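You operate a simulated robot arm through the tools that you are given. There is no shell and no other tool. Be economical: measure what you need, move in short steps, check, and stop when the job is done.

You run a simulated robot arm. Do the job below in one go: nothing can be reset, and whatever is moved stays where it is left.

## Task
The card in the blue box names a bottle: pack it in the white box and latch the lid.
Fine: take the bottle from the table; leave the card in the blue box and close it. Set down upright: what you pick out.

It is judged by the outcome, as a careful person would: the job done as asked, and still so three seconds after it is handed in. It fails if anything else is knocked over, pushed out of place, dropped, spilled or broken. A push-on lid holds only when it is set on centred and level and pressed home; a screw cap is set on level and turned clockwise until tight.

## Robot
A 6-joint arm with a two-finger gripper on a trunk, on a base that drives. Base frame: it is fixed to the floor where the robot stands at the start and does not move with it; the origin is under the middle of the robot, x ahead of it, y to its left, z up; the surface under the hand at the start is at about z = 0.76. Readings come in m, degrees, newtons and seconds.
It reaches about 1.298 m from its shoulder. Its first joint turns from -149.0 to 149.0 degrees. Places, roughly: black latch [0.6, -0.5, 1]; blue box inside [0.6, -0.1, 0.8]; bottle [0.5, -4, 0.75]; box lid [0.6, -0.1, 0.8]; brass latch [-1.2, -4, 1.1]; grey latch [-1.6, -4, 0.4]; table [0.8, -0.7, 0.8]; white box inside [0.6, -0.4, 0.8]; white lid [0.6, -0.3, 1.1]. Payload 1.57 kg.
The TCP is the grasp point between the finger pads, 0.021 m short of the fingertips. In the tool frame z runs along the fingers and y along their closing line. The gripper opens to 0.07 m. The gripper's body begins 0.05 m behind the TCP.
Orientation is told as [roll, pitch, yaw] about the base's x, y, z axes, in that order, counted from this pose: with the fingers straight down and closing along the base's y, the tool's x points along the base's -x, its y along +y and its z along -z.

## Interface
- The arm moves only by the tool arm_command. Its argument "rows" is a list of rows, each an object (a shift or turn left out is 0, a gripper value left out holds the last) with "translation": the shift along the tool's x, y, z in m, a list of three; "rotation": the turn, a rotation vector about the tool's x, y, z in degrees, a list of three. In form: [{"translation": [dx, dy, dz], "rotation": [wx, wy, wz]}, ...]. A call has 1 to 12 rows; each row is the pose to reach, as a shift and turn from the pose commanded when the call began, along the tool's axes at that moment. "jaw" is the closure in counts, from 0 (fully open) to 255 (shut), set as the call begins (left out, the last holds). A row lasts 0.2 s, in which the tool goes at most 0.05 m and 8.6 degrees; a call with a longer step from one row to the next is refused whole, and so is a gripper value outside its range. Where a pose cannot be reached the arm comes as near as it can. A force on the tool above 40 N (or 10 N above the force at the start of the call, whichever is more), or a blocked arm, ends the call early, and 0.2 s more pass. The fingers move at their own pace and stop on an object; they squeeze with about 30 N. The grip force told is the motor's: it shows also when the fingers shut on nothing. Time passes only in rows, and 0.2 s behind the last, so rows that repeat a pose let the fingers close. It gives the time, the measured TCP pose, the force on the tool (base axes), the opening and the grip force at its end, in the units of the frame above (readings bear some noise), with the torque about the TCP (base axes, N m) and any sound that the robot's microphone picked up.
- Cameras (640 x 400 px; columns grow to the right, rows downward): "scene" is now at [0.0135, 0.1435, 1.8561]; the picture's right is [-0.45, -0.89, -0.00], its down [-0.78, 0.40, -0.49] and it looks along [0.43, -0.22, -0.87] (base axes); focal length 280 px, centre (320, 200). "wrist" rides on the gripper at [0.079, 0.004, -0.081] in the tool frame; the picture's right is [-0.05, 1.00, 0.00], its down [-0.67, -0.04, -0.74] and it looks along [-0.74, -0.04, 0.67] (tool axes); focal length 256 px, centre (320, 200). There is no depth. A picture from a camera that has moved, and an enlarged one, comes with that camera's place and axes in the base frame and with its lens.
- snapshot(camera): a new picture of that camera. The clock stands still meanwhile.
- lift_body(by): slides the trunk up (or, below 0, down) by that many m; the arm and the scene camera ride with it, the base frame stays. It gives what a move gives, with no picture.
- base_move(legs): drives the robot by 1 to 6 legs, each [ahead, turn to the left] in m and degrees, along the robot's own axes; the way and the turn of a leg run together, so that a leg with both is an arc; at most 1.5 m and 180 degrees a leg. The arm and the cameras ride along, it lands a little off, and it stops where it bumps. It gives what a move gives.
- head_to(pan, tilt): turns the head with the scene camera to pan (to the left, within 155 degrees either way) and tilt (down, from -29 to 69), counted from straight ahead of the robot. It gives what a move gives.
- inspect(camera, box): a new picture of the part [left, top, right, bottom] of that camera's present view, enlarged. The clock stands still meanwhile.
- hand_in(): hands the job in; it is judged then, once.

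Go step by step. Nothing tells you exact positions but the pictures and the camera data: compare them with the known pose of the tool, close in by small moves and look again before you grip or let go. The budget is 120 turns and 98 pictures, counting those below and the enlarged ones. Unless the task says otherwise, let go and move clear before handing in, and close with one line.

The tools are called by a JSON object that holds its "fn" and its "kwargs". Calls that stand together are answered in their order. arm_command: Moves the arm, as the interface text tells. Its arguments: {"type":"object","properties":{"rows":{"type":"array"},"jaw":{"type":"number"}},"required":["rows"]} The other tools are called the same way: lift_body (by) slides the trunk up or down; base_move (legs) drives the base; head_to (pan, tilt) turns the head that bears the scene camera; snapshot (camera) takes a picture; inspect (camera, box) takes an enlarged picture of a part of a camera's view; hand_in () hands the job in.

At the start:

```text
t: 0.0
tool_pos: [0.5186, -0.469, 1.2084]
ee_rot: [0.2, 0.0, -0.5]
wrist_force: [0.1, 0.3, -0.1]
moment: [0.01, 0.0, -0.02]
finger_gap: 0.0699
grasp_force: 0.0
trunk travel left (down, up): [-0.889, 0.081]
robot x, y, heading: [0.0006, 0.0054, 0.1]
head pan, tilt: [-26.9, 60.9]
```

scene: 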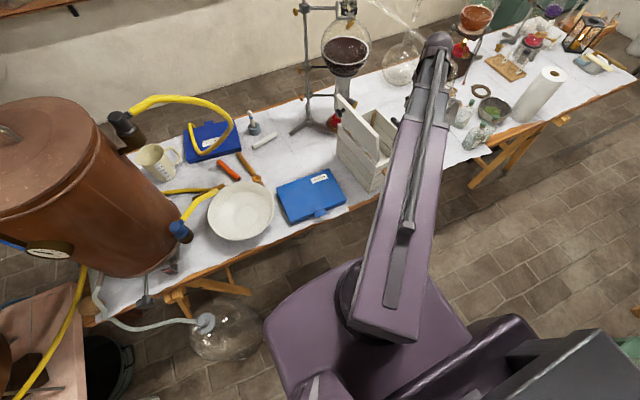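
wrist: 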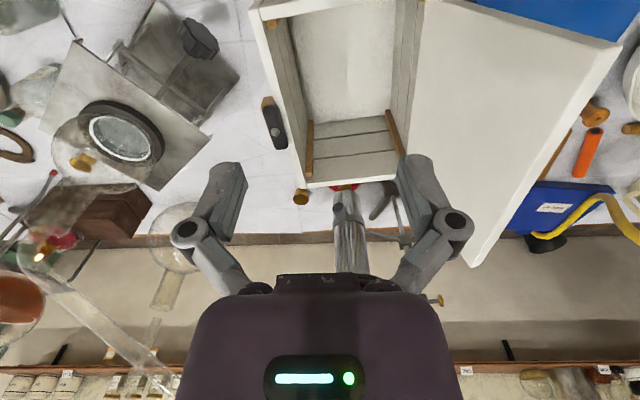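

I see a blue closed box with a label, a white box with its lid standing open, and a crowded table. I take a closer look at each before moving.

{"fn": "inspect", "kwargs": {"camera": "scene", "box": [180, 80, 420, 230]}}

{"fn": "inspect", "kwargs": {"camera": "scene", "box": [400, 0, 640, 150]}}

{"fn": "inspect", "kwargs": {"camera": "wrist", "box": [200, 0, 640, 275]}}

```text
2.67 times, centred on (300, 155) of scene
camera zoom: at [0.0135, 0.1435, 1.8561], right [-0.45, -0.89, 0.0], down [-0.78, 0.4, -0.49], along [0.43, -0.22, -0.87], focal length 748 px, centre (373, 320)
```

zoom: 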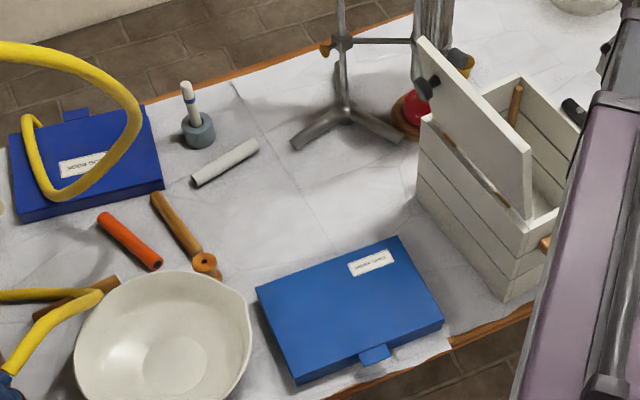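

```text
2.67 times, centred on (520, 75) of scene
camera zoom: at [0.0135, 0.1435, 1.8561], right [-0.45, -0.89, 0.0], down [-0.78, 0.4, -0.49], along [0.43, -0.22, -0.87], focal length 748 px, centre (-213, 533)
```

zoom: 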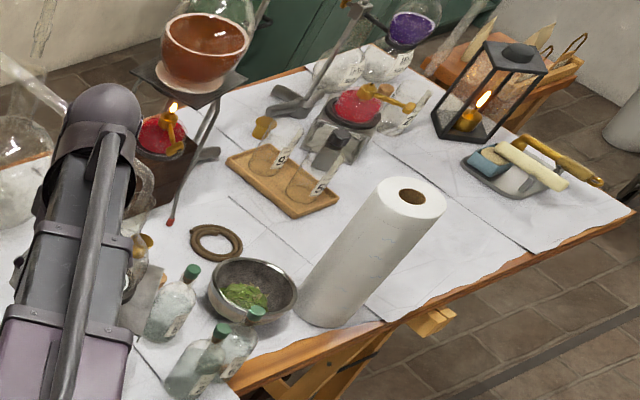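

```text
1.45 times, centred on (420, 138) of wrist
camera zoom: at [0.439, -0.4648, 1.2894], right [0.06, 1.0, 0.0], down [0.67, -0.04, 0.74], along [0.74, -0.05, -0.67], focal length 372 px, centre (174, 291)
```

zoom: 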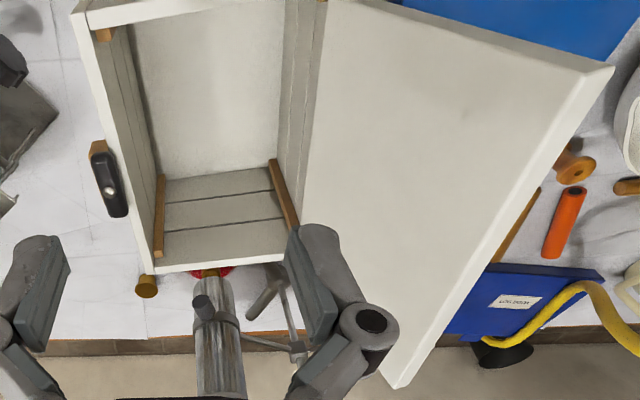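

The near blue box spans roughly x 0.48–0.67, y −0.23–0.03 with a tab on its near edge. I zoom in on the tab, the label and the bottles.

{"fn": "inspect", "kwargs": {"camera": "scene", "box": [270, 160, 350, 230]}}

{"fn": "inspect", "kwargs": {"camera": "scene", "box": [440, 80, 520, 155]}}

{"fn": "inspect", "kwargs": {"camera": "scene", "box": [325, 80, 415, 200]}}

```text
5.71 times, centred on (310, 195) of scene
camera zoom: at [0.0135, 0.1435, 1.8561], right [-0.45, -0.89, 0.0], down [-0.78, 0.4, -0.49], along [0.43, -0.22, -0.87], focal length 1603 px, centre (377, 229)
```

zoom: 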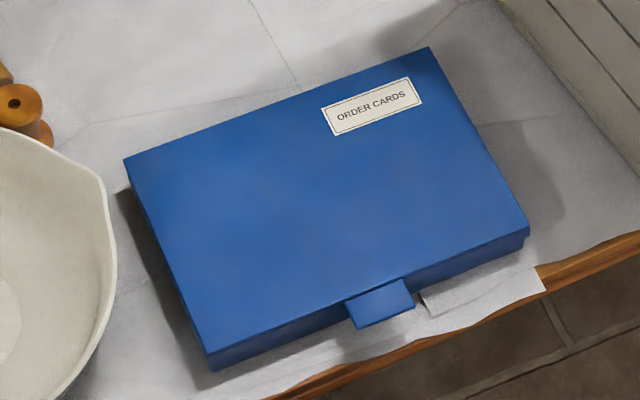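

```text
5.33 times, centred on (480, 118) of scene
camera zoom: at [0.0135, 0.1435, 1.8561], right [-0.45, -0.89, 0.0], down [-0.78, 0.4, -0.49], along [0.43, -0.22, -0.87], focal length 1496 px, centre (-533, 640)
```

zoom: 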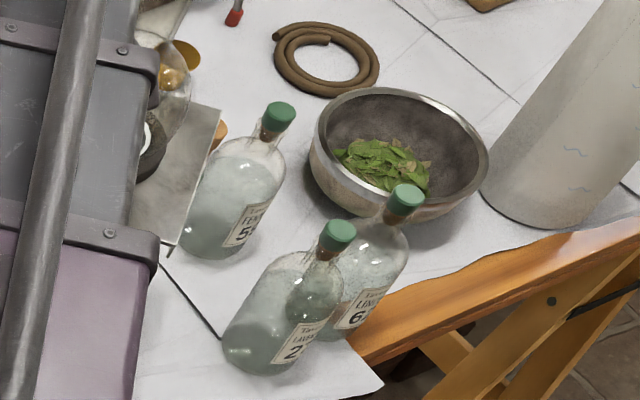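

```text
3.33 times, centred on (370, 140) of scene
camera zoom: at [0.0135, 0.1435, 1.8561], right [-0.45, -0.89, 0.0], down [-0.78, 0.4, -0.49], along [0.43, -0.22, -0.87], focal length 935 px, centre (153, 400)
```

zoom: 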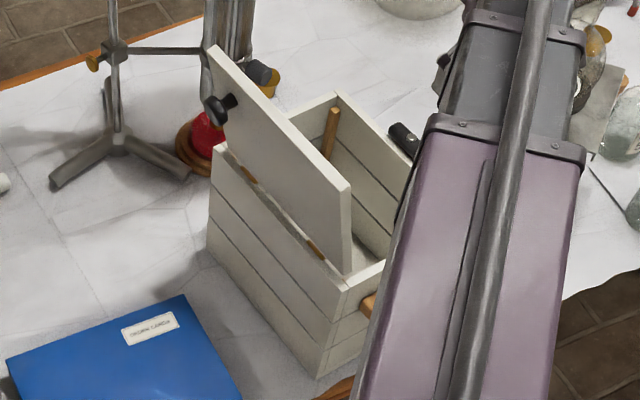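

The cards box is the near blue one ("ORDER CARDS"), with a lid tab facing me; bottles 2, 5, 6 stand on the table. I back the arm off and swing it left to look at the box front.

{"fn": "arm_command", "kwargs": {"rows": [{"translation": [0.045, 0, 0]}, {"translation": [0.09, 0, 0]}, {"translation": [0.135, 0, 0]}, {"translation": [0.17, 0, 0]}, {"translation": [0.17, 0.048, 0]}, {"translation": [0.17, 0.096, 0]}, {"translation": [0.17, 0.144, 0]}, {"translation": [0.17, 0.192, 0]}, {"translation": [0.17, 0.24, 0]}, {"translation": [0.17, 0.288, 0]}, {"translation": [0.17, 0.336, 0]}, {"translation": [0.17, 0.375, 0]}]}}

{"fn": "snapshot", "kwargs": {"camera": "wrist"}}

{"fn": "snapshot", "kwargs": {"camera": "scene"}}

```text
t: 2.6
tool_pos: [0.5146, -0.1446, 1.208]
ee_rot: [0.0, 0.1, -0.5]
wrist_force: [0.3, 0.6, -0.3]
moment: [-0.07, 0.03, 0.0]
finger_gap: 0.07
grasp_force: 0.0
out of reach, approached as far as the arm can: row 6, 7, 8, 9, 10, 11, 12
trunk travel left (down, up): [-0.889, 0.081]
robot x, y, heading: [-0.0011, 0.0041, -0.1]
head pan, tilt: [-26.9, 60.9]
```

```text
89 pictures are left
camera wrist: at [0.4346, -0.1392, 1.2896], right [0.06, 1.0, 0.0], down [0.67, -0.04, 0.74], along [0.74, -0.05, -0.67], focal length 256 px, centre (320, 200)
```

wrist: 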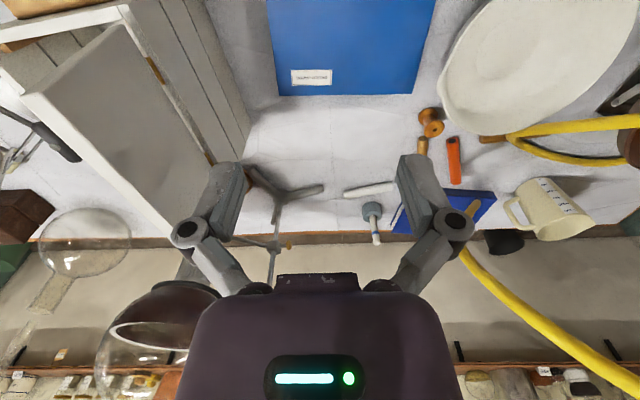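

```text
88 pictures are left
camera scene: at [0.0138, 0.1452, 1.8559], right [-0.45, -0.89, 0.0], down [-0.78, 0.39, -0.49], along [0.43, -0.22, -0.87], focal length 280 px, centre (320, 200)
```

scene: 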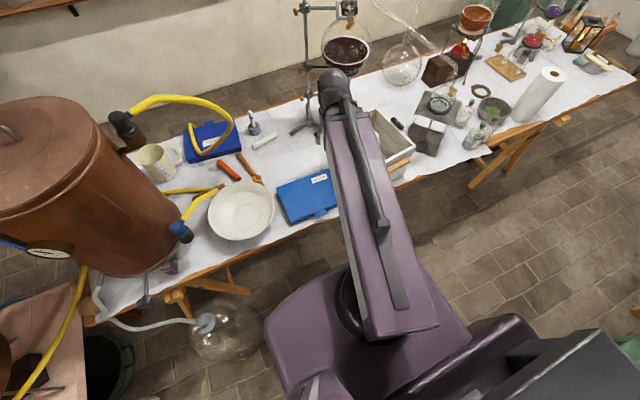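

The arm cannot fold in that close, so I back the base off 0.3 m and look again.

{"fn": "base_move", "kwargs": {"legs": [[-0.3, 0]]}}

{"fn": "snapshot", "kwargs": {"camera": "wrist"}}

{"fn": "snapshot", "kwargs": {"camera": "scene"}}

```text
t: 5.0
tool_pos: [0.2122, -0.1454, 1.2086]
ee_rot: [0.0, 0.0, -0.5]
wrist_force: [-0.8, -0.2, -0.2]
moment: [-0.04, -0.03, 0.0]
finger_gap: 0.0701
grasp_force: 0.0
trunk travel left (down, up): [-0.889, 0.081]
robot x, y, heading: [-0.3012, 0.0048, 0.1]
head pan, tilt: [-26.9, 60.9]
```

```text
87 pictures are left
camera wrist: at [0.1317, -0.1409, 1.2899], right [0.06, 1.0, 0.0], down [0.67, -0.04, 0.74], along [0.74, -0.05, -0.67], focal length 256 px, centre (320, 200)
```

wrist: 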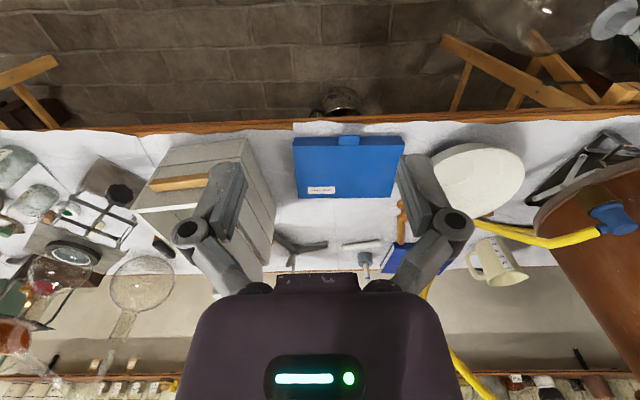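

```text
86 pictures are left
camera scene: at [-0.2898, 0.1433, 1.8561], right [-0.45, -0.89, 0.0], down [-0.78, 0.39, -0.49], along [0.43, -0.22, -0.87], focal length 280 px, centre (320, 200)
```

scene: 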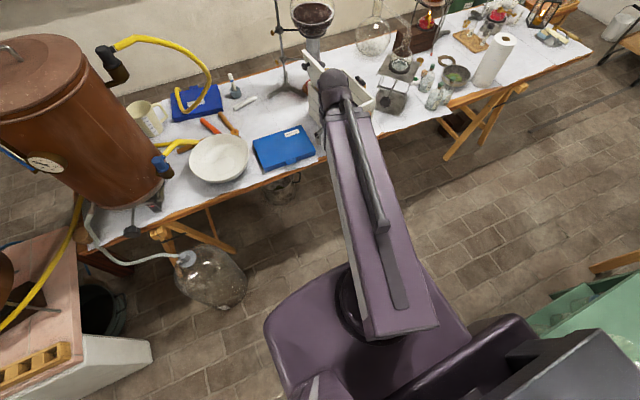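

{"fn": "inspect", "kwargs": {"camera": "wrist", "box": [280, 110, 420, 210]}}

{"fn": "inspect", "kwargs": {"camera": "wrist", "box": [0, 110, 300, 300]}}

```text
4.00 times, centred on (350, 160) of wrist
camera zoom: at [0.1317, -0.1409, 1.2899], right [0.06, 1.0, 0.0], down [0.67, -0.04, 0.74], along [0.74, -0.05, -0.67], focal length 1024 px, centre (200, 360)
```

zoom: 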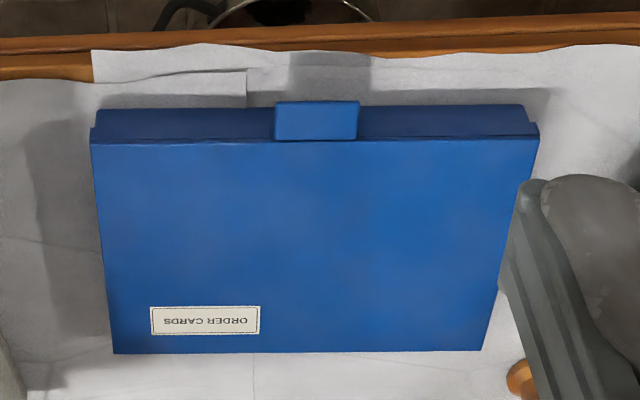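

```text
2.11 times, centred on (150, 205) of wrist
camera zoom: at [0.1317, -0.1409, 1.2899], right [0.06, 1.0, 0.0], down [0.67, -0.04, 0.74], along [0.74, -0.05, -0.67], focal length 539 px, centre (678, 190)
```

zoom: 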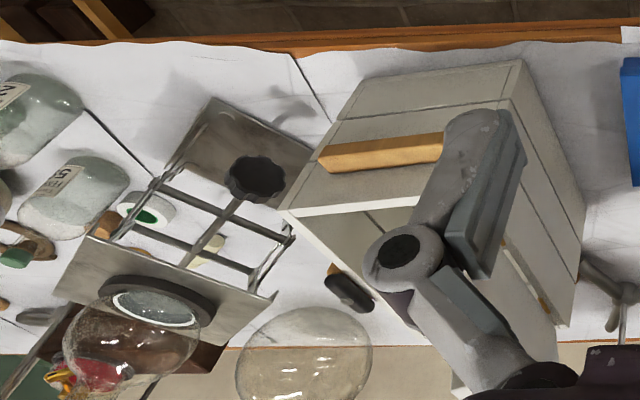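

Lid top is at z≈0.80, its tab at x 0.465–0.482, y −0.122…−0.075. I'll pitch the fingers nearly horizontal, close them, and come in front of the tab.

{"fn": "arm_command", "kwargs": {"jaw": 255, "rows": [{"translation": [-0.021, 0.005, 0.023], "rotation": [0, -8.33, 0]}, {"translation": [-0.042, 0.01, 0.046], "rotation": [0, -16.67, 0]}, {"translation": [-0.063, 0.016, 0.07], "rotation": [0, -25, 0]}, {"translation": [-0.084, 0.021, 0.093], "rotation": [0, -33.33, 0]}, {"translation": [-0.105, 0.026, 0.116], "rotation": [0, -41.67, 0]}, {"translation": [-0.127, 0.031, 0.14], "rotation": [0, -50, 0]}, {"translation": [-0.148, 0.037, 0.163], "rotation": [0, -58.33, 0]}, {"translation": [-0.169, 0.042, 0.187], "rotation": [0, -66.67, 0]}, {"translation": [-0.19, 0.047, 0.21], "rotation": [0, -75, 0]}]}}

{"fn": "snapshot", "kwargs": {"camera": "wrist"}}

{"fn": "snapshot", "kwargs": {"camera": "scene"}}

```text
t: 7.0
tool_pos: [0.4038, -0.1065, 1.345]
ee_rot: [-0.1, -75.0, -0.5]
wrist_force: [-0.3, 0.1, 0.1]
moment: [0.01, -0.05, 0.01]
finger_gap: 0.0
grasp_force: 28.8
out of reach, approached as far as the arm can: row 1, 2, 3, 4, 5, 6, 7, 8, 9
trunk travel left (down, up): [-0.889, 0.081]
robot x, y, heading: [-0.3013, 0.0016, -0.0]
head pan, tilt: [-26.9, 60.9]
```

```text
83 pictures are left
camera wrist: at [0.3041, -0.1009, 1.2905], right [0.02, 1.0, 0.05], down [-0.55, -0.03, 0.84], along [0.84, -0.05, 0.55], focal length 256 px, centre (320, 200)
```

wrist: 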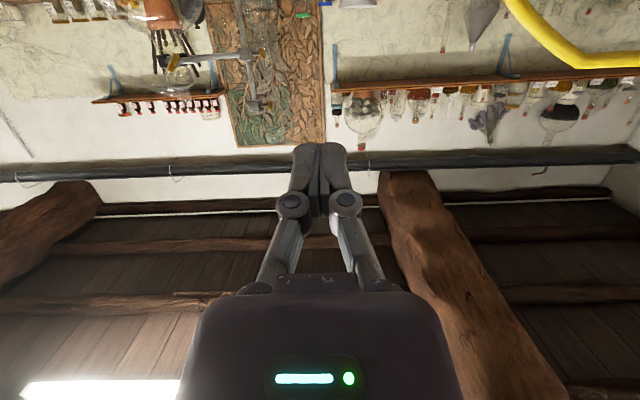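

```text
82 pictures are left
camera scene: at [-0.2885, 0.1435, 1.856], right [-0.45, -0.89, 0.0], down [-0.78, 0.39, -0.49], along [0.43, -0.22, -0.87], focal length 280 px, centre (320, 200)
```

scene: 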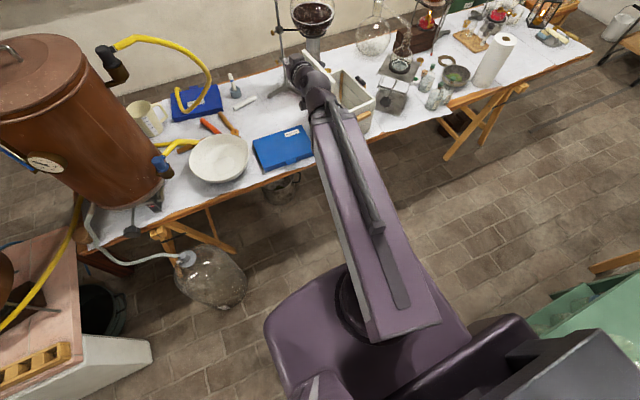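

The arm is at its lower limit with this pose, so the trunk must come down. The hand is in front of the table edge (x≈0.455), so I lower by 0.5.

{"fn": "lift_body", "kwargs": {"by": -0.5}}

{"fn": "snapshot", "kwargs": {"camera": "scene"}}

{"fn": "snapshot", "kwargs": {"camera": "wrist"}}

```text
refused: -0.5 is not a number from -0.4 to 0.4
```

```text
81 pictures are left
camera scene: at [-0.2885, 0.1435, 1.856], right [-0.45, -0.89, 0.0], down [-0.78, 0.39, -0.49], along [0.43, -0.22, -0.87], focal length 280 px, centre (320, 200)
```

scene: 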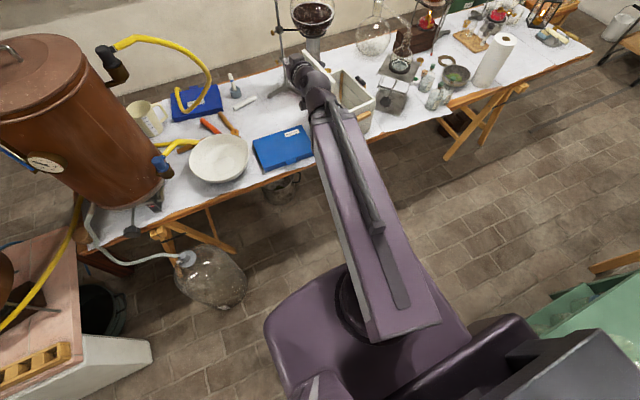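

```text
80 pictures are left
camera wrist: at [0.3041, -0.1009, 1.2905], right [0.02, 1.0, 0.05], down [-0.55, -0.03, 0.84], along [0.84, -0.05, 0.55], focal length 256 px, centre (320, 200)
```

wrist: 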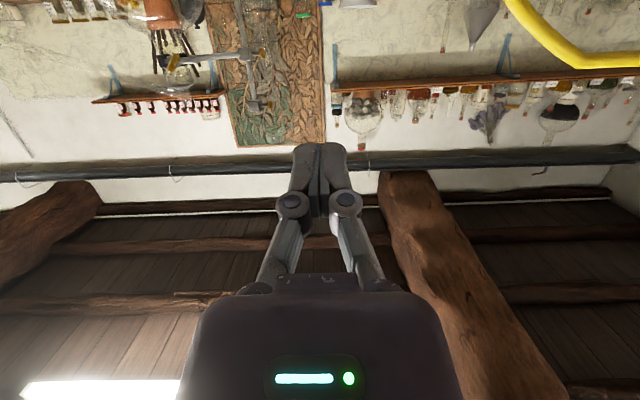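

The trunk only takes 0.4 at a time; I go down 0.4.

{"fn": "lift_body", "kwargs": {"by": -0.4}}

{"fn": "snapshot", "kwargs": {"camera": "scene"}}

```text
t: 10.8
tool_pos: [0.4035, -0.1062, 0.9448]
ee_rot: [0.1, -74.8, -0.6]
wrist_force: [0.5, 0.6, 0.0]
moment: [0.01, 0.0, 0.01]
finger_gap: 0.0
grasp_force: 28.6
trunk travel left (down, up): [-0.489, 0.481]
robot x, y, heading: [-0.3037, 0.0036, -0.1]
head pan, tilt: [-26.9, 60.9]
```

```text
79 pictures are left
camera scene: at [-0.2885, 0.1432, 1.4561], right [-0.45, -0.89, 0.0], down [-0.78, 0.39, -0.49], along [0.43, -0.22, -0.87], focal length 280 px, centre (320, 200)
```

scene: 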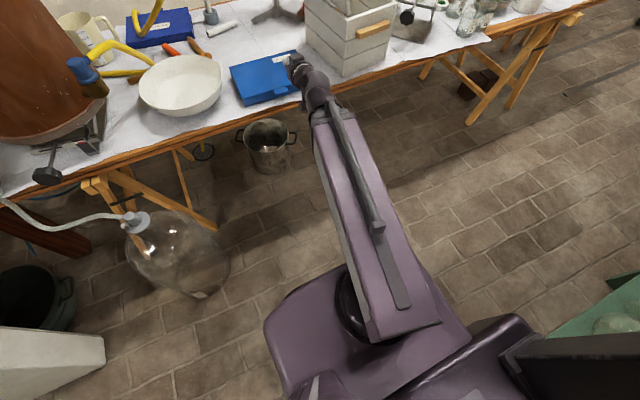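

{"fn": "lift_body", "kwargs": {"by": -0.168}}

{"fn": "head_to", "kwargs": {"pan": -15, "tilt": 40}}

{"fn": "snapshot", "kwargs": {"camera": "scene"}}

{"fn": "snapshot", "kwargs": {"camera": "wrist"}}

```text
t: 12.7
tool_pos: [0.4035, -0.1057, 0.7786]
ee_rot: [0.1, -74.9, -0.5]
wrist_force: [1.1, 0.7, -0.3]
moment: [0.0, 0.02, -0.01]
finger_gap: 0.0001
grasp_force: 28.5
trunk travel left (down, up): [-0.321, 0.649]
robot x, y, heading: [-0.3024, 0.0017, -0.1]
head pan, tilt: [-26.9, 60.9]
```

```text
t: 13.6
tool_pos: [0.4033, -0.1047, 0.7777]
ee_rot: [0.1, -74.8, -0.6]
wrist_force: [0.6, 0.4, 0.6]
moment: [0.0, -0.01, -0.03]
finger_gap: 0.0001
grasp_force: 29.1
trunk travel left (down, up): [-0.321, 0.649]
robot x, y, heading: [-0.2998, 0.0034, 0.3]
head pan, tilt: [-15.0, 40.0]
```

```text
78 pictures are left
camera scene: at [-0.2649, 0.151, 1.3158], right [-0.26, -0.97, 0.0], down [-0.62, 0.17, -0.77], along [0.74, -0.2, -0.64], focal length 280 px, centre (320, 200)
```

scene: 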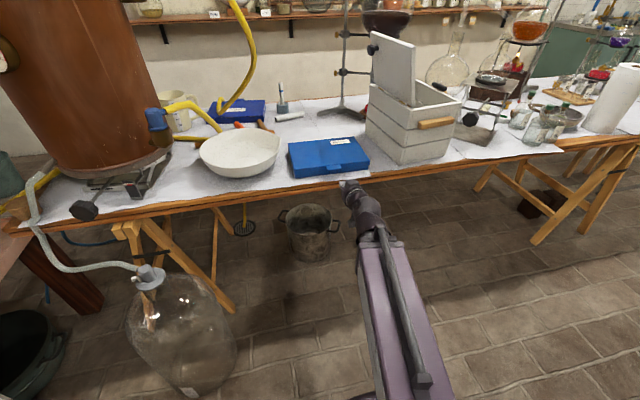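

```text
77 pictures are left
camera wrist: at [0.3039, -0.1009, 0.7223], right [0.02, 1.0, 0.05], down [-0.54, -0.03, 0.84], along [0.84, -0.05, 0.54], focal length 256 px, centre (320, 200)
```

wrist: 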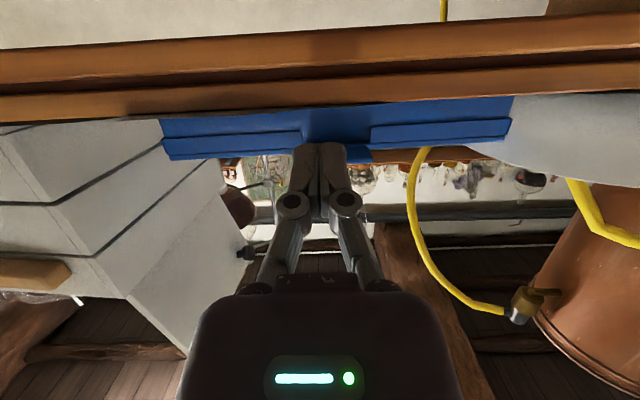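

{"fn": "inspect", "kwargs": {"camera": "wrist", "box": [240, 80, 420, 190]}}

{"fn": "inspect", "kwargs": {"camera": "scene", "box": [270, 120, 400, 220]}}

```text
3.56 times, centred on (330, 135) of wrist
camera zoom: at [0.3039, -0.1009, 0.7223], right [0.02, 1.0, 0.05], down [-0.54, -0.03, 0.84], along [0.84, -0.05, 0.54], focal length 910 px, centre (284, 431)
```

zoom: 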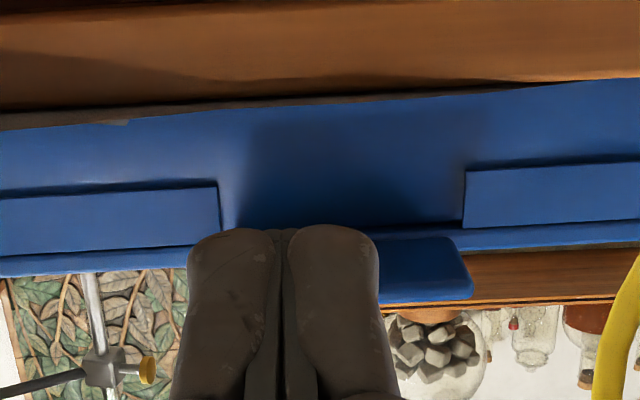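

```text
4.00 times, centred on (335, 170) of scene
camera zoom: at [-0.2649, 0.151, 1.3158], right [-0.26, -0.97, 0.0], down [-0.62, 0.17, -0.77], along [0.74, -0.2, -0.64], focal length 1122 px, centre (260, 320)
```

zoom: 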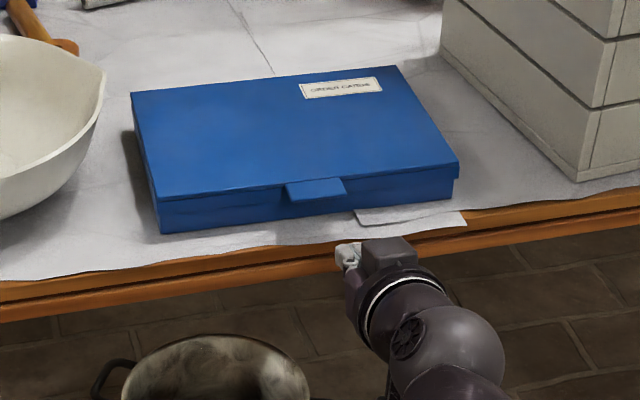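

The tab overhangs at z≈0.793 with a notch behind it; my fingertips sit just below and short of it. I test with a small forward step first.

{"fn": "arm_command", "kwargs": {"rows": [{"translation": [-0.005, 0.008, 0.0195]}]}}

```text
t: 14.0
tool_pos: [0.4238, -0.0969, 0.7789]
ee_rot: [0.2, -74.9, -0.5]
wrist_force: [-0.2, 0.1, 0.1]
moment: [-0.01, 0.02, 0.0]
finger_gap: 0.0
grasp_force: 28.5
trunk travel left (down, up): [-0.321, 0.649]
robot x, y, heading: [-0.3021, 0.0043, -0.1]
head pan, tilt: [-15.0, 40.0]
```

{"fn": "arm_command", "kwargs": {"rows": [{"translation": [-0.006, 0, 0.02]}, {"translation": [-0.0085, 0, 0.034]}]}}

{"fn": "inspect", "kwargs": {"camera": "scene", "box": [270, 120, 400, 220]}}

{"fn": "inspect", "kwargs": {"camera": "wrist", "box": [240, 80, 420, 190]}}

```text
t: 14.6
tool_pos: [0.4596, -0.0987, 0.7777]
ee_rot: [0.2, -74.6, -0.7]
wrist_force: [-0.3, 0.6, 0.4]
moment: [-0.02, 0.0, 0.01]
finger_gap: 0.0
grasp_force: 28.4
trunk travel left (down, up): [-0.321, 0.649]
robot x, y, heading: [-0.3012, 0.0021, 0.2]
head pan, tilt: [-15.0, 40.0]
```

```text
4.00 times, centred on (335, 170) of scene
camera zoom: at [-0.2648, 0.151, 1.3159], right [-0.26, -0.97, 0.0], down [-0.62, 0.17, -0.77], along [0.74, -0.2, -0.64], focal length 1122 px, centre (260, 320)
```

zoom: 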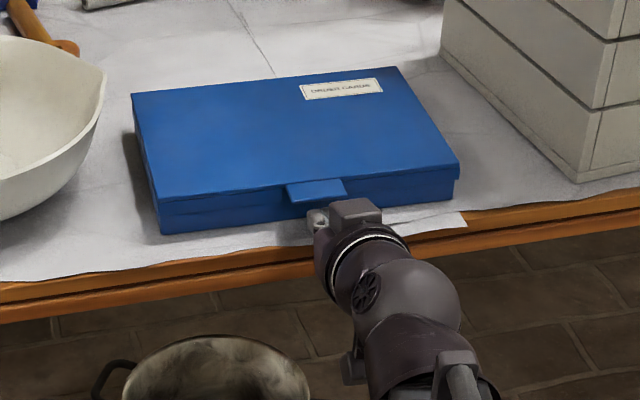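

```text
3.56 times, centred on (330, 135) of wrist
camera zoom: at [0.3592, -0.0935, 0.7222], right [0.02, 1.0, 0.05], down [-0.54, -0.03, 0.84], along [0.84, -0.05, 0.54], focal length 910 px, centre (284, 431)
```

zoom: 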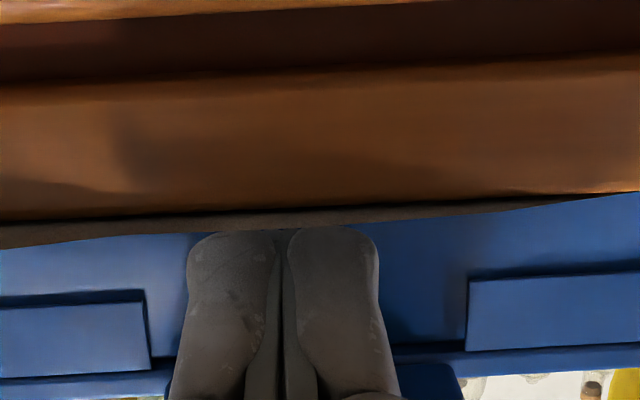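

The fingertips are under the tab; now I lift it along its arc about the far-edge hinge.

{"fn": "arm_command", "kwargs": {"rows": [{"translation": [-0.02, 0, -0.004]}, {"translation": [-0.0392, 0, -0.0084]}, {"translation": [-0.055, 0, -0.0045]}, {"translation": [-0.0704, 0, 0]}, {"translation": [-0.09, 0, 0.005]}, {"translation": [-0.1103, 0, 0.0098]}]}}

{"fn": "inspect", "kwargs": {"camera": "scene", "box": [250, 80, 410, 220]}}

```text
t: 16.0
tool_pos: [0.4842, -0.0983, 0.7773]
ee_rot: [-0.1, -74.9, -0.5]
wrist_force: [0.0, -0.2, 0.2]
moment: [0.0, 0.03, 0.01]
finger_gap: 0.0001
grasp_force: 28.8
out of reach, approached as far as the arm can: row 1, 2, 3, 4, 5, 6
trunk travel left (down, up): [-0.321, 0.649]
robot x, y, heading: [-0.3014, 0.0004, -0.0]
head pan, tilt: [-15.0, 40.0]
```

```text
2.86 times, centred on (330, 150) of scene
camera zoom: at [-0.2648, 0.151, 1.3159], right [-0.26, -0.97, 0.0], down [-0.62, 0.17, -0.77], along [0.74, -0.2, -0.64], focal length 801 px, centre (291, 343)
```

zoom: 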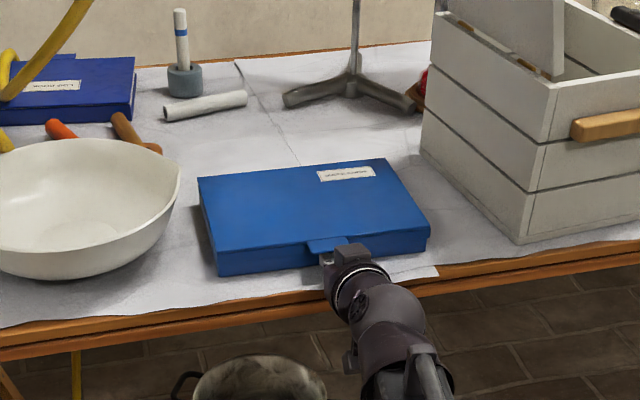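

The arm itself works in a plane at this pose (height comes from the trunk), so I lift with the trunk.

{"fn": "lift_body", "kwargs": {"by": 0.07}}

{"fn": "snapshot", "kwargs": {"camera": "scene"}}

```text
t: 17.0
tool_pos: [0.4847, -0.0986, 0.8472]
ee_rot: [0.1, -74.9, -0.5]
wrist_force: [0.2, 0.9, 0.5]
moment: [0.02, 0.02, 0.01]
finger_gap: 0.0
grasp_force: 28.7
trunk travel left (down, up): [-0.391, 0.579]
robot x, y, heading: [-0.2993, 0.0034, 0.0]
head pan, tilt: [-15.0, 40.0]
```

```text
71 pictures are left
camera scene: at [-0.2648, 0.151, 1.3858], right [-0.26, -0.97, 0.0], down [-0.62, 0.17, -0.77], along [0.74, -0.2, -0.64], focal length 280 px, centre (320, 200)
```

scene: 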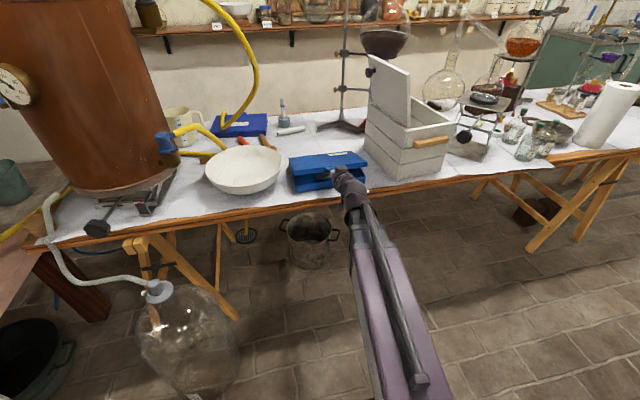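

{"fn": "lift_body", "kwargs": {"by": 0.05}}

{"fn": "arm_command", "kwargs": {"rows": [{"translation": [-0.005, 0, 0.019]}, {"translation": [-0.0104, 0, 0.0386]}]}}

{"fn": "inspect", "kwargs": {"camera": "scene", "box": [250, 80, 410, 220]}}

```text
t: 18.0
tool_pos: [0.4837, -0.0997, 0.8983]
ee_rot: [0.1, -74.9, -0.5]
wrist_force: [-1.2, -0.6, 2.0]
moment: [0.0, -0.01, -0.02]
finger_gap: 0.0
grasp_force: 28.5
trunk travel left (down, up): [-0.441, 0.529]
robot x, y, heading: [-0.2995, 0.0009, -0.2]
head pan, tilt: [-15.0, 40.0]
```

```text
t: 18.6
tool_pos: [0.5252, -0.1005, 0.8979]
ee_rot: [-0.1, -75.0, -0.6]
wrist_force: [-0.7, -0.4, -0.5]
moment: [0.01, 0.04, -0.01]
finger_gap: 0.0
grasp_force: 28.7
trunk travel left (down, up): [-0.441, 0.529]
robot x, y, heading: [-0.3034, 0.0017, -0.0]
head pan, tilt: [-15.0, 40.0]
```

```text
2.86 times, centred on (330, 150) of scene
camera zoom: at [-0.2648, 0.151, 1.4358], right [-0.26, -0.97, 0.0], down [-0.62, 0.17, -0.77], along [0.74, -0.2, -0.64], focal length 801 px, centre (291, 343)
```

zoom: 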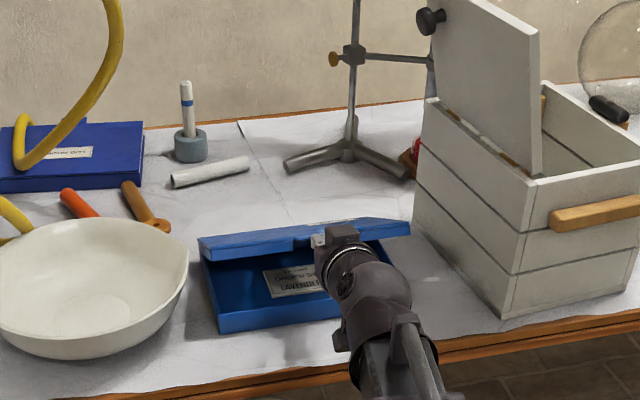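

{"fn": "inspect", "kwargs": {"camera": "scene", "box": [308, 165, 348, 190]}}

{"fn": "lift_body", "kwargs": {"by": 0.05}}

{"fn": "arm_command", "kwargs": {"rows": [{"translation": [-0.009, 0, 0.035]}, {"translation": [-0.018, 0, 0.07]}]}}

{"fn": "inspect", "kwargs": {"camera": "scene", "box": [270, 120, 410, 240]}}

```text
16.00 times, centred on (328, 178) of scene
camera zoom: at [-0.2648, 0.151, 1.4358], right [-0.26, -0.97, 0.0], down [-0.62, 0.17, -0.77], along [0.74, -0.2, -0.64], focal length 4487 px, centre (192, 560)
```

zoom: 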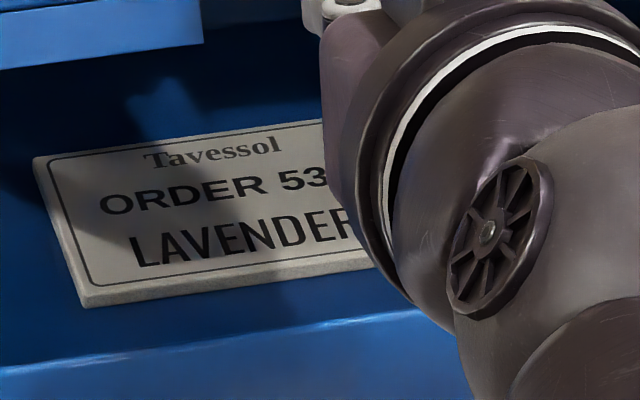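

```text
t: 19.5
tool_pos: [0.5239, -0.0997, 0.9481]
ee_rot: [0.2, -74.9, -0.6]
wrist_force: [-0.2, -0.8, 0.7]
moment: [0.0, -0.01, 0.01]
finger_gap: 0.0
grasp_force: 28.7
trunk travel left (down, up): [-0.491, 0.479]
robot x, y, heading: [-0.3018, 0.0046, -0.1]
head pan, tilt: [-15.0, 40.0]
```

```text
t: 20.1
tool_pos: [0.597, -0.1015, 0.947]
ee_rot: [0.2, -74.9, -0.6]
wrist_force: [0.5, 0.8, -0.1]
moment: [-0.02, 0.01, 0.03]
finger_gap: 0.0
grasp_force: 29.0
trunk travel left (down, up): [-0.491, 0.479]
robot x, y, heading: [-0.3008, 0.0023, 0.1]
head pan, tilt: [-15.0, 40.0]
```

```text
3.33 times, centred on (340, 180) of scene
camera zoom: at [-0.2645, 0.151, 1.4858], right [-0.26, -0.97, 0.0], down [-0.62, 0.17, -0.77], along [0.74, -0.2, -0.64], focal length 935 px, centre (253, 267)
```

zoom: 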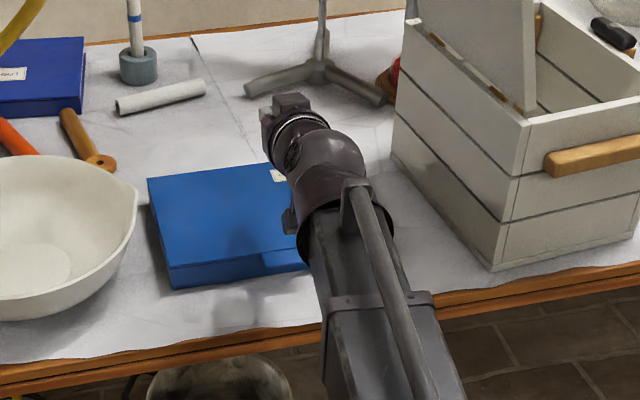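

The lid slipped off and fell shut, but I read "Tavessol / ORDER 53… / LAVENDER…" with the right part hidden. I look at the bottle labels before reopening.

{"fn": "head_to", "kwargs": {"pan": -48, "tilt": 33}}

{"fn": "snapshot", "kwargs": {"camera": "scene"}}

```text
t: 21.1
tool_pos: [0.5959, -0.1002, 0.9489]
ee_rot: [0.2, -74.9, -0.5]
wrist_force: [0.4, 0.0, 0.1]
moment: [-0.03, 0.0, 0.0]
finger_gap: 0.0
grasp_force: 28.4
trunk travel left (down, up): [-0.491, 0.479]
robot x, y, heading: [-0.2986, 0.0017, -0.1]
head pan, tilt: [-48.0, 33.0]
```

```text
67 pictures are left
camera scene: at [-0.2871, 0.1068, 1.4965], right [-0.74, -0.67, 0.0], down [-0.37, 0.4, -0.84], along [0.56, -0.62, -0.54], focal length 280 px, centre (320, 200)
```

scene: 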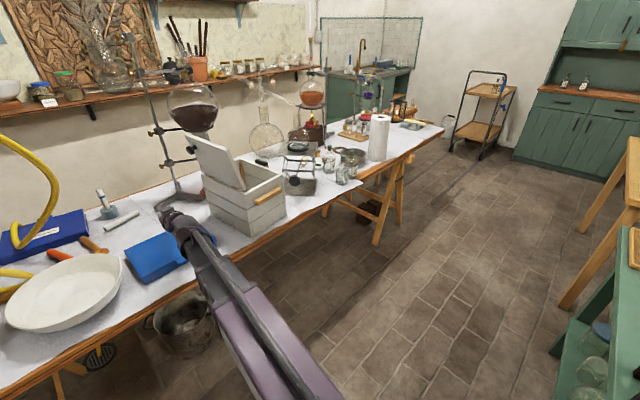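

{"fn": "inspect", "kwargs": {"camera": "scene", "box": [315, 138, 375, 192]}}

{"fn": "inspect", "kwargs": {"camera": "scene", "box": [200, 80, 460, 220]}}

```text
7.41 times, centred on (345, 165) of scene
camera zoom: at [-0.2871, 0.1068, 1.4965], right [-0.74, -0.67, 0.0], down [-0.37, 0.4, -0.84], along [0.56, -0.62, -0.54], focal length 2078 px, centre (135, 459)
```

zoom: 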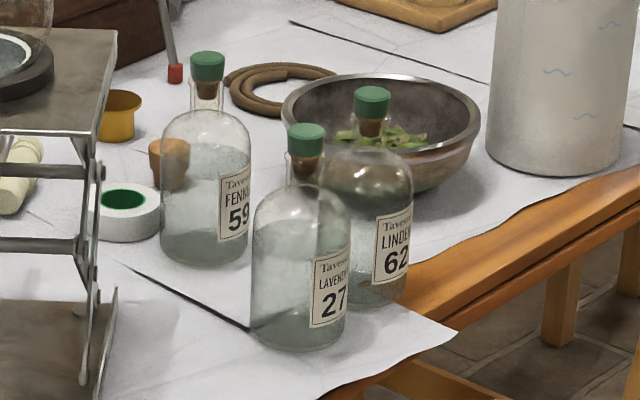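

```text
2.46 times, centred on (330, 150) of scene
camera zoom: at [-0.2871, 0.1068, 1.4965], right [-0.74, -0.67, 0.0], down [-0.37, 0.4, -0.84], along [0.56, -0.62, -0.54], focal length 690 px, centre (295, 323)
```

zoom: 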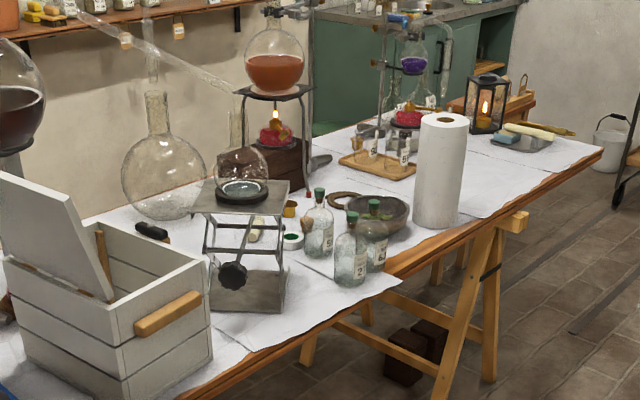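

On the table: FENNEL 59, LAVENDER 27, LINDEN 62 – so the bottle is LAVENDER 27, at about (0.50, −0.94). The cards box is shut again; I raise the trunk, set the tool vertical, and then will drive to the right.

{"fn": "lift_body", "kwargs": {"by": 0.4}}

{"fn": "arm_command", "kwargs": {"rows": [{"translation": [0.02, 0, -0.015], "rotation": [0, 8.33, 0]}, {"translation": [0.04, 0, -0.03], "rotation": [0, 16.67, 0]}, {"translation": [0.06, 0, -0.045], "rotation": [0, 25, 0]}, {"translation": [0.08, 0, -0.06], "rotation": [0, 33.33, 0]}, {"translation": [0.1, 0, -0.075], "rotation": [0, 41.67, 0]}, {"translation": [0.12, 0, -0.09], "rotation": [0, 50, 0]}, {"translation": [0.14, 0, -0.105], "rotation": [0, 58.33, 0]}, {"translation": [0.16, 0, -0.12], "rotation": [0, 66.67, 0]}, {"translation": [0.178, 0, -0.1365], "rotation": [0, 75, 0]}], "jaw": 0}}

{"fn": "head_to", "kwargs": {"pan": -15, "tilt": 40}}

{"fn": "snapshot", "kwargs": {"camera": "scene"}}

```text
t: 24.9
tool_pos: [0.5958, -0.1014, 1.3488]
ee_rot: [0.1, -75.0, -0.5]
wrist_force: [0.4, -0.3, -0.8]
moment: [-0.01, -0.02, -0.03]
finger_gap: 0.0
grasp_force: 28.5
trunk travel left (down, up): [-0.891, 0.079]
robot x, y, heading: [-0.2999, 0.0005, 0.1]
head pan, tilt: [-48.0, 33.0]
```

```text
t: 26.9
tool_pos: [0.4176, -0.0989, 1.2094]
ee_rot: [0.0, 0.2, -0.5]
wrist_force: [0.1, 0.8, -1.0]
moment: [-0.02, -0.01, -0.01]
finger_gap: 0.0698
grasp_force: 0.0
out of reach, approached as far as the arm can: row 1, 2, 3, 4, 5, 6, 7, 8
trunk travel left (down, up): [-0.891, 0.079]
robot x, y, heading: [-0.2988, 0.0028, 0.2]
head pan, tilt: [-48.0, 33.0]
```

```text
t: 27.9
tool_pos: [0.4188, -0.1004, 1.2101]
ee_rot: [0.0, 0.1, -0.6]
wrist_force: [-0.5, -0.2, -0.2]
moment: [0.0, -0.03, -0.01]
finger_gap: 0.0701
grasp_force: 0.0
trunk travel left (down, up): [-0.891, 0.079]
robot x, y, heading: [-0.3019, 0.0039, 0.2]
head pan, tilt: [-15.0, 40.0]
```

```text
64 pictures are left
camera scene: at [-0.2648, 0.1509, 1.8859], right [-0.26, -0.97, 0.0], down [-0.62, 0.17, -0.77], along [0.74, -0.2, -0.64], focal length 280 px, centre (320, 200)
```

scene: 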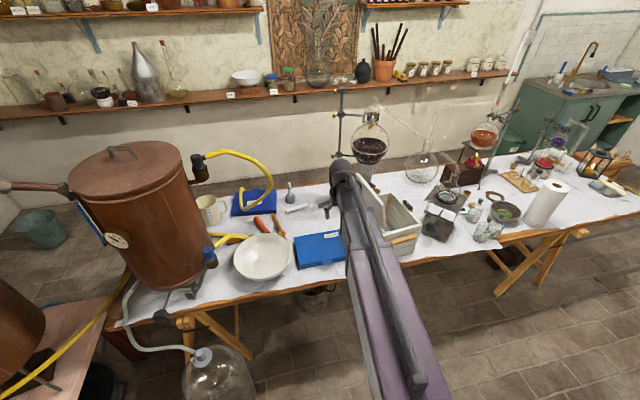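

The blue box is closed. I retract the arm and drive to the right, about (−0.3, −0.65), facing the table again.

{"fn": "arm_command", "kwargs": {"rows": [{"translation": [0.048, 0, 0]}, {"translation": [0.096, 0, 0]}, {"translation": [0.144, 0, 0]}, {"translation": [0.19, 0, 0]}]}}

{"fn": "base_move", "kwargs": {"legs": [[0, -90], [0.65, 0], [0, 90]]}}

{"fn": "head_to", "kwargs": {"pan": 0, "tilt": 45}}

{"fn": "snapshot", "kwargs": {"camera": "scene"}}

{"fn": "snapshot", "kwargs": {"camera": "wrist"}}

```text
t: 28.9
tool_pos: [0.2264, -0.098, 1.2097]
ee_rot: [-0.1, 0.0, -0.4]
wrist_force: [-0.3, -0.1, -0.8]
moment: [0.01, -0.01, 0.01]
finger_gap: 0.0699
grasp_force: 0.0
trunk travel left (down, up): [-0.891, 0.079]
robot x, y, heading: [-0.301, 0.0054, 0.2]
head pan, tilt: [-15.0, 40.0]
```

```text
t: 41.0
tool_pos: [-0.206, -1.1632, 1.2055]
ee_rot: [0.1, -0.1, -69.6]
wrist_force: [0.1, 0.7, 0.2]
moment: [-0.03, 0.01, 0.02]
finger_gap: 0.07
grasp_force: 0.1
trunk travel left (down, up): [-0.891, 0.079]
robot x, y, heading: [-0.3065, -0.6284, -73.5]
head pan, tilt: [-15.0, 40.0]
stopped in leg 3: the robot was blocked; the commanded pose is now the measured one
```

```text
t: 41.8
tool_pos: [-0.2067, -1.162, 1.205]
ee_rot: [0.1, 0.2, -69.5]
wrist_force: [0.1, 0.1, -0.3]
moment: [0.0, -0.01, -0.02]
finger_gap: 0.0697
grasp_force: 0.0
trunk travel left (down, up): [-0.891, 0.079]
robot x, y, heading: [-0.3078, -0.6313, -73.1]
head pan, tilt: [0.0, 45.0]
```

```text
63 pictures are left
camera scene: at [-0.1277, -0.6343, 1.8789], right [-0.96, -0.29, 0.0], down [-0.21, 0.68, -0.7], along [0.2, -0.67, -0.71], focal length 280 px, centre (320, 200)
```

scene: 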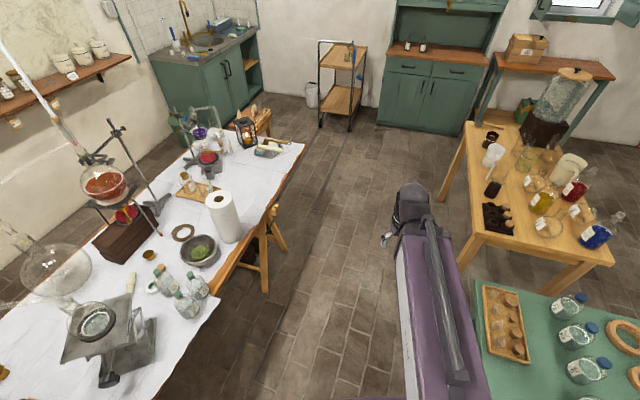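

```text
62 pictures are left
camera wrist: at [-0.2312, -1.0865, 1.2869], right [0.95, 0.3, 0.0], down [0.2, -0.64, 0.74], along [0.22, -0.71, -0.67], focal length 256 px, centre (320, 200)
```

wrist: 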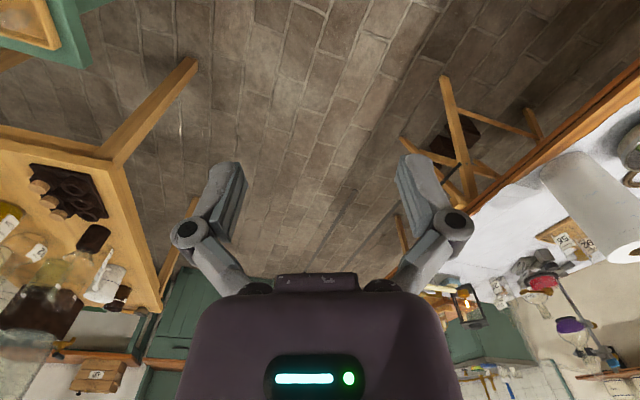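

The robot was blocked while turning left, probably its rear against the green bench. I look to the right/back to see.

{"fn": "head_to", "kwargs": {"pan": -75, "tilt": 50}}

{"fn": "snapshot", "kwargs": {"camera": "scene"}}

```text
t: 43.2
tool_pos: [-0.208, -1.1613, 1.2049]
ee_rot: [0.0, 0.2, -69.4]
wrist_force: [0.0, 0.0, 0.6]
moment: [0.03, -0.04, -0.01]
finger_gap: 0.0702
grasp_force: 0.0
trunk travel left (down, up): [-0.891, 0.079]
robot x, y, heading: [-0.3106, -0.6297, -72.9]
head pan, tilt: [-75.0, 50.0]
```

```text
61 pictures are left
camera scene: at [-0.2164, -0.596, 1.8728], right [-0.53, 0.85, 0.01], down [0.65, 0.41, -0.64], along [-0.55, -0.33, -0.77], focal length 280 px, centre (320, 200)
```

scene: 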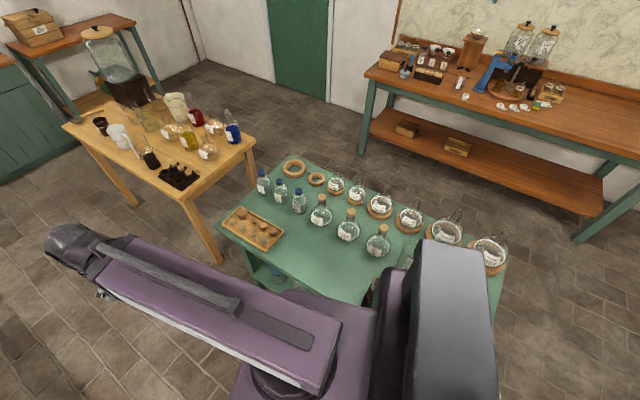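

Nothing has been knocked; the bench front is at x≈−0.62 and my rear is just against it. I drive on ahead a bit, which takes me away from the bench, then finish the turn.

{"fn": "base_move", "kwargs": {"legs": [[0.4, 0], [0, 73]]}}

{"fn": "head_to", "kwargs": {"pan": 0, "tilt": 50}}

{"fn": "snapshot", "kwargs": {"camera": "scene"}}

{"fn": "snapshot", "kwargs": {"camera": "wrist"}}

```text
t: 50.9
tool_pos: [0.3352, -1.0744, 1.2101]
ee_rot: [0.1, -0.4, 3.2]
wrist_force: [0.4, 0.1, 0.1]
moment: [0.04, -0.02, 0.01]
finger_gap: 0.0701
grasp_force: 0.1
trunk travel left (down, up): [-0.891, 0.079]
robot x, y, heading: [-0.1917, -0.9787, -0.9]
head pan, tilt: [-75.0, 50.0]
```

```text
t: 52.3
tool_pos: [0.3364, -1.0743, 1.2096]
ee_rot: [0.1, -0.6, 3.3]
wrist_force: [-0.9, -0.5, -0.4]
moment: [-0.03, 0.01, -0.02]
finger_gap: 0.0701
grasp_force: 0.0
trunk travel left (down, up): [-0.891, 0.079]
robot x, y, heading: [-0.1955, -0.9721, -0.9]
head pan, tilt: [0.0, 50.0]
```

```text
60 pictures are left
camera scene: at [-0.1583, -0.8074, 1.8717], right [-0.02, -1.0, 0.0], down [-0.77, 0.01, -0.64], along [0.64, -0.01, -0.77], focal length 280 px, centre (320, 200)
```

scene: 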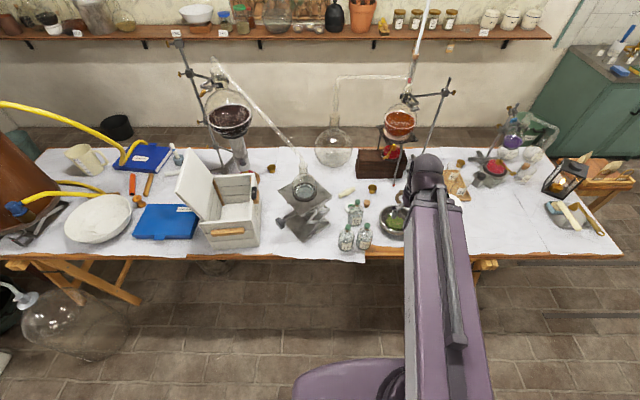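

```text
59 pictures are left
camera wrist: at [0.2556, -1.0748, 1.2909], right [0.0, 1.0, 0.0], down [0.66, 0.0, 0.75], along [0.75, 0.0, -0.66], focal length 256 px, centre (320, 200)
```

wrist: 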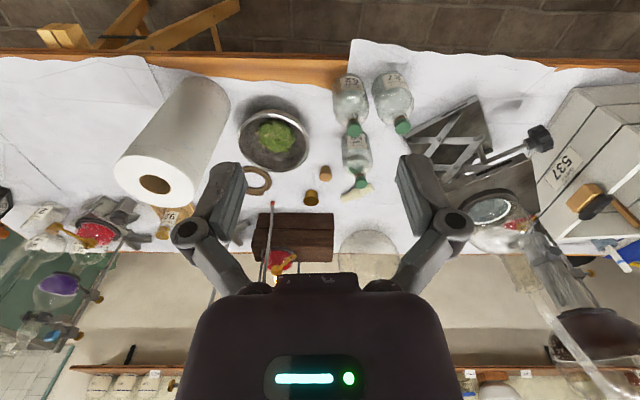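

Good vantage. The white box carries "537" (matching the order). Zoom on bottles and white box.

{"fn": "inspect", "kwargs": {"camera": "scene", "box": [325, 190, 405, 260]}}

{"fn": "inspect", "kwargs": {"camera": "wrist", "box": [310, 50, 450, 200]}}

{"fn": "inspect", "kwargs": {"camera": "scene", "box": [120, 130, 340, 265]}}

```text
5.71 times, centred on (365, 225) of scene
camera zoom: at [-0.1583, -0.8074, 1.8717], right [-0.02, -1.0, 0.0], down [-0.77, 0.01, -0.64], along [0.64, -0.01, -0.77], focal length 1603 px, centre (63, 57)
```

zoom: 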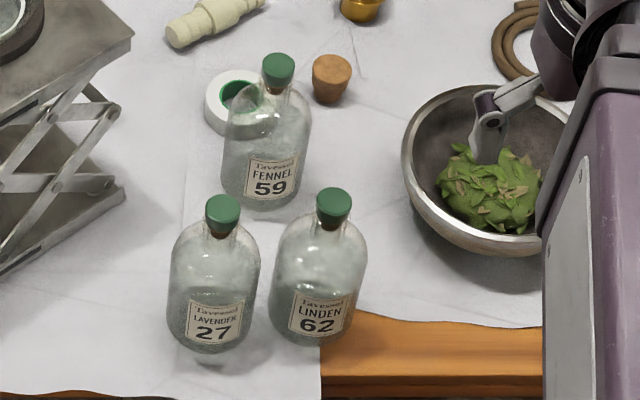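

```text
2.67 times, centred on (380, 125) of wrist
camera zoom: at [0.2556, -1.0748, 1.2909], right [0.0, 1.0, 0.0], down [0.66, 0.0, 0.75], along [0.75, 0.0, -0.66], focal length 683 px, centre (160, 400)
```

zoom: 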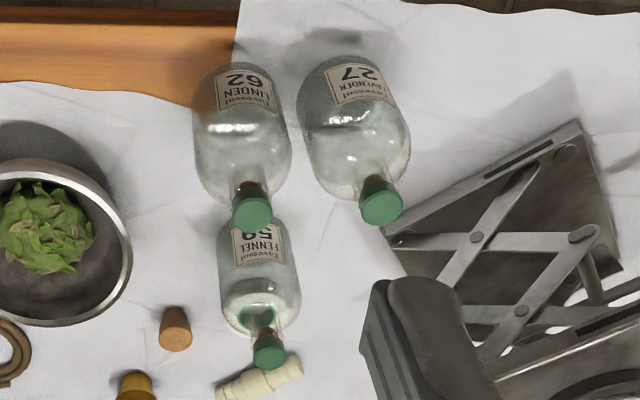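

```text
2.91 times, centred on (230, 198) of scene
camera zoom: at [-0.1583, -0.8074, 1.8717], right [-0.02, -1.0, 0.0], down [-0.77, 0.01, -0.64], along [0.64, -0.01, -0.77], focal length 816 px, centre (582, 207)
```

zoom: 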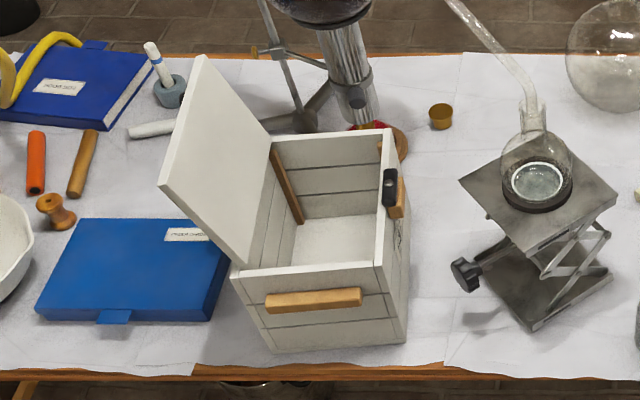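

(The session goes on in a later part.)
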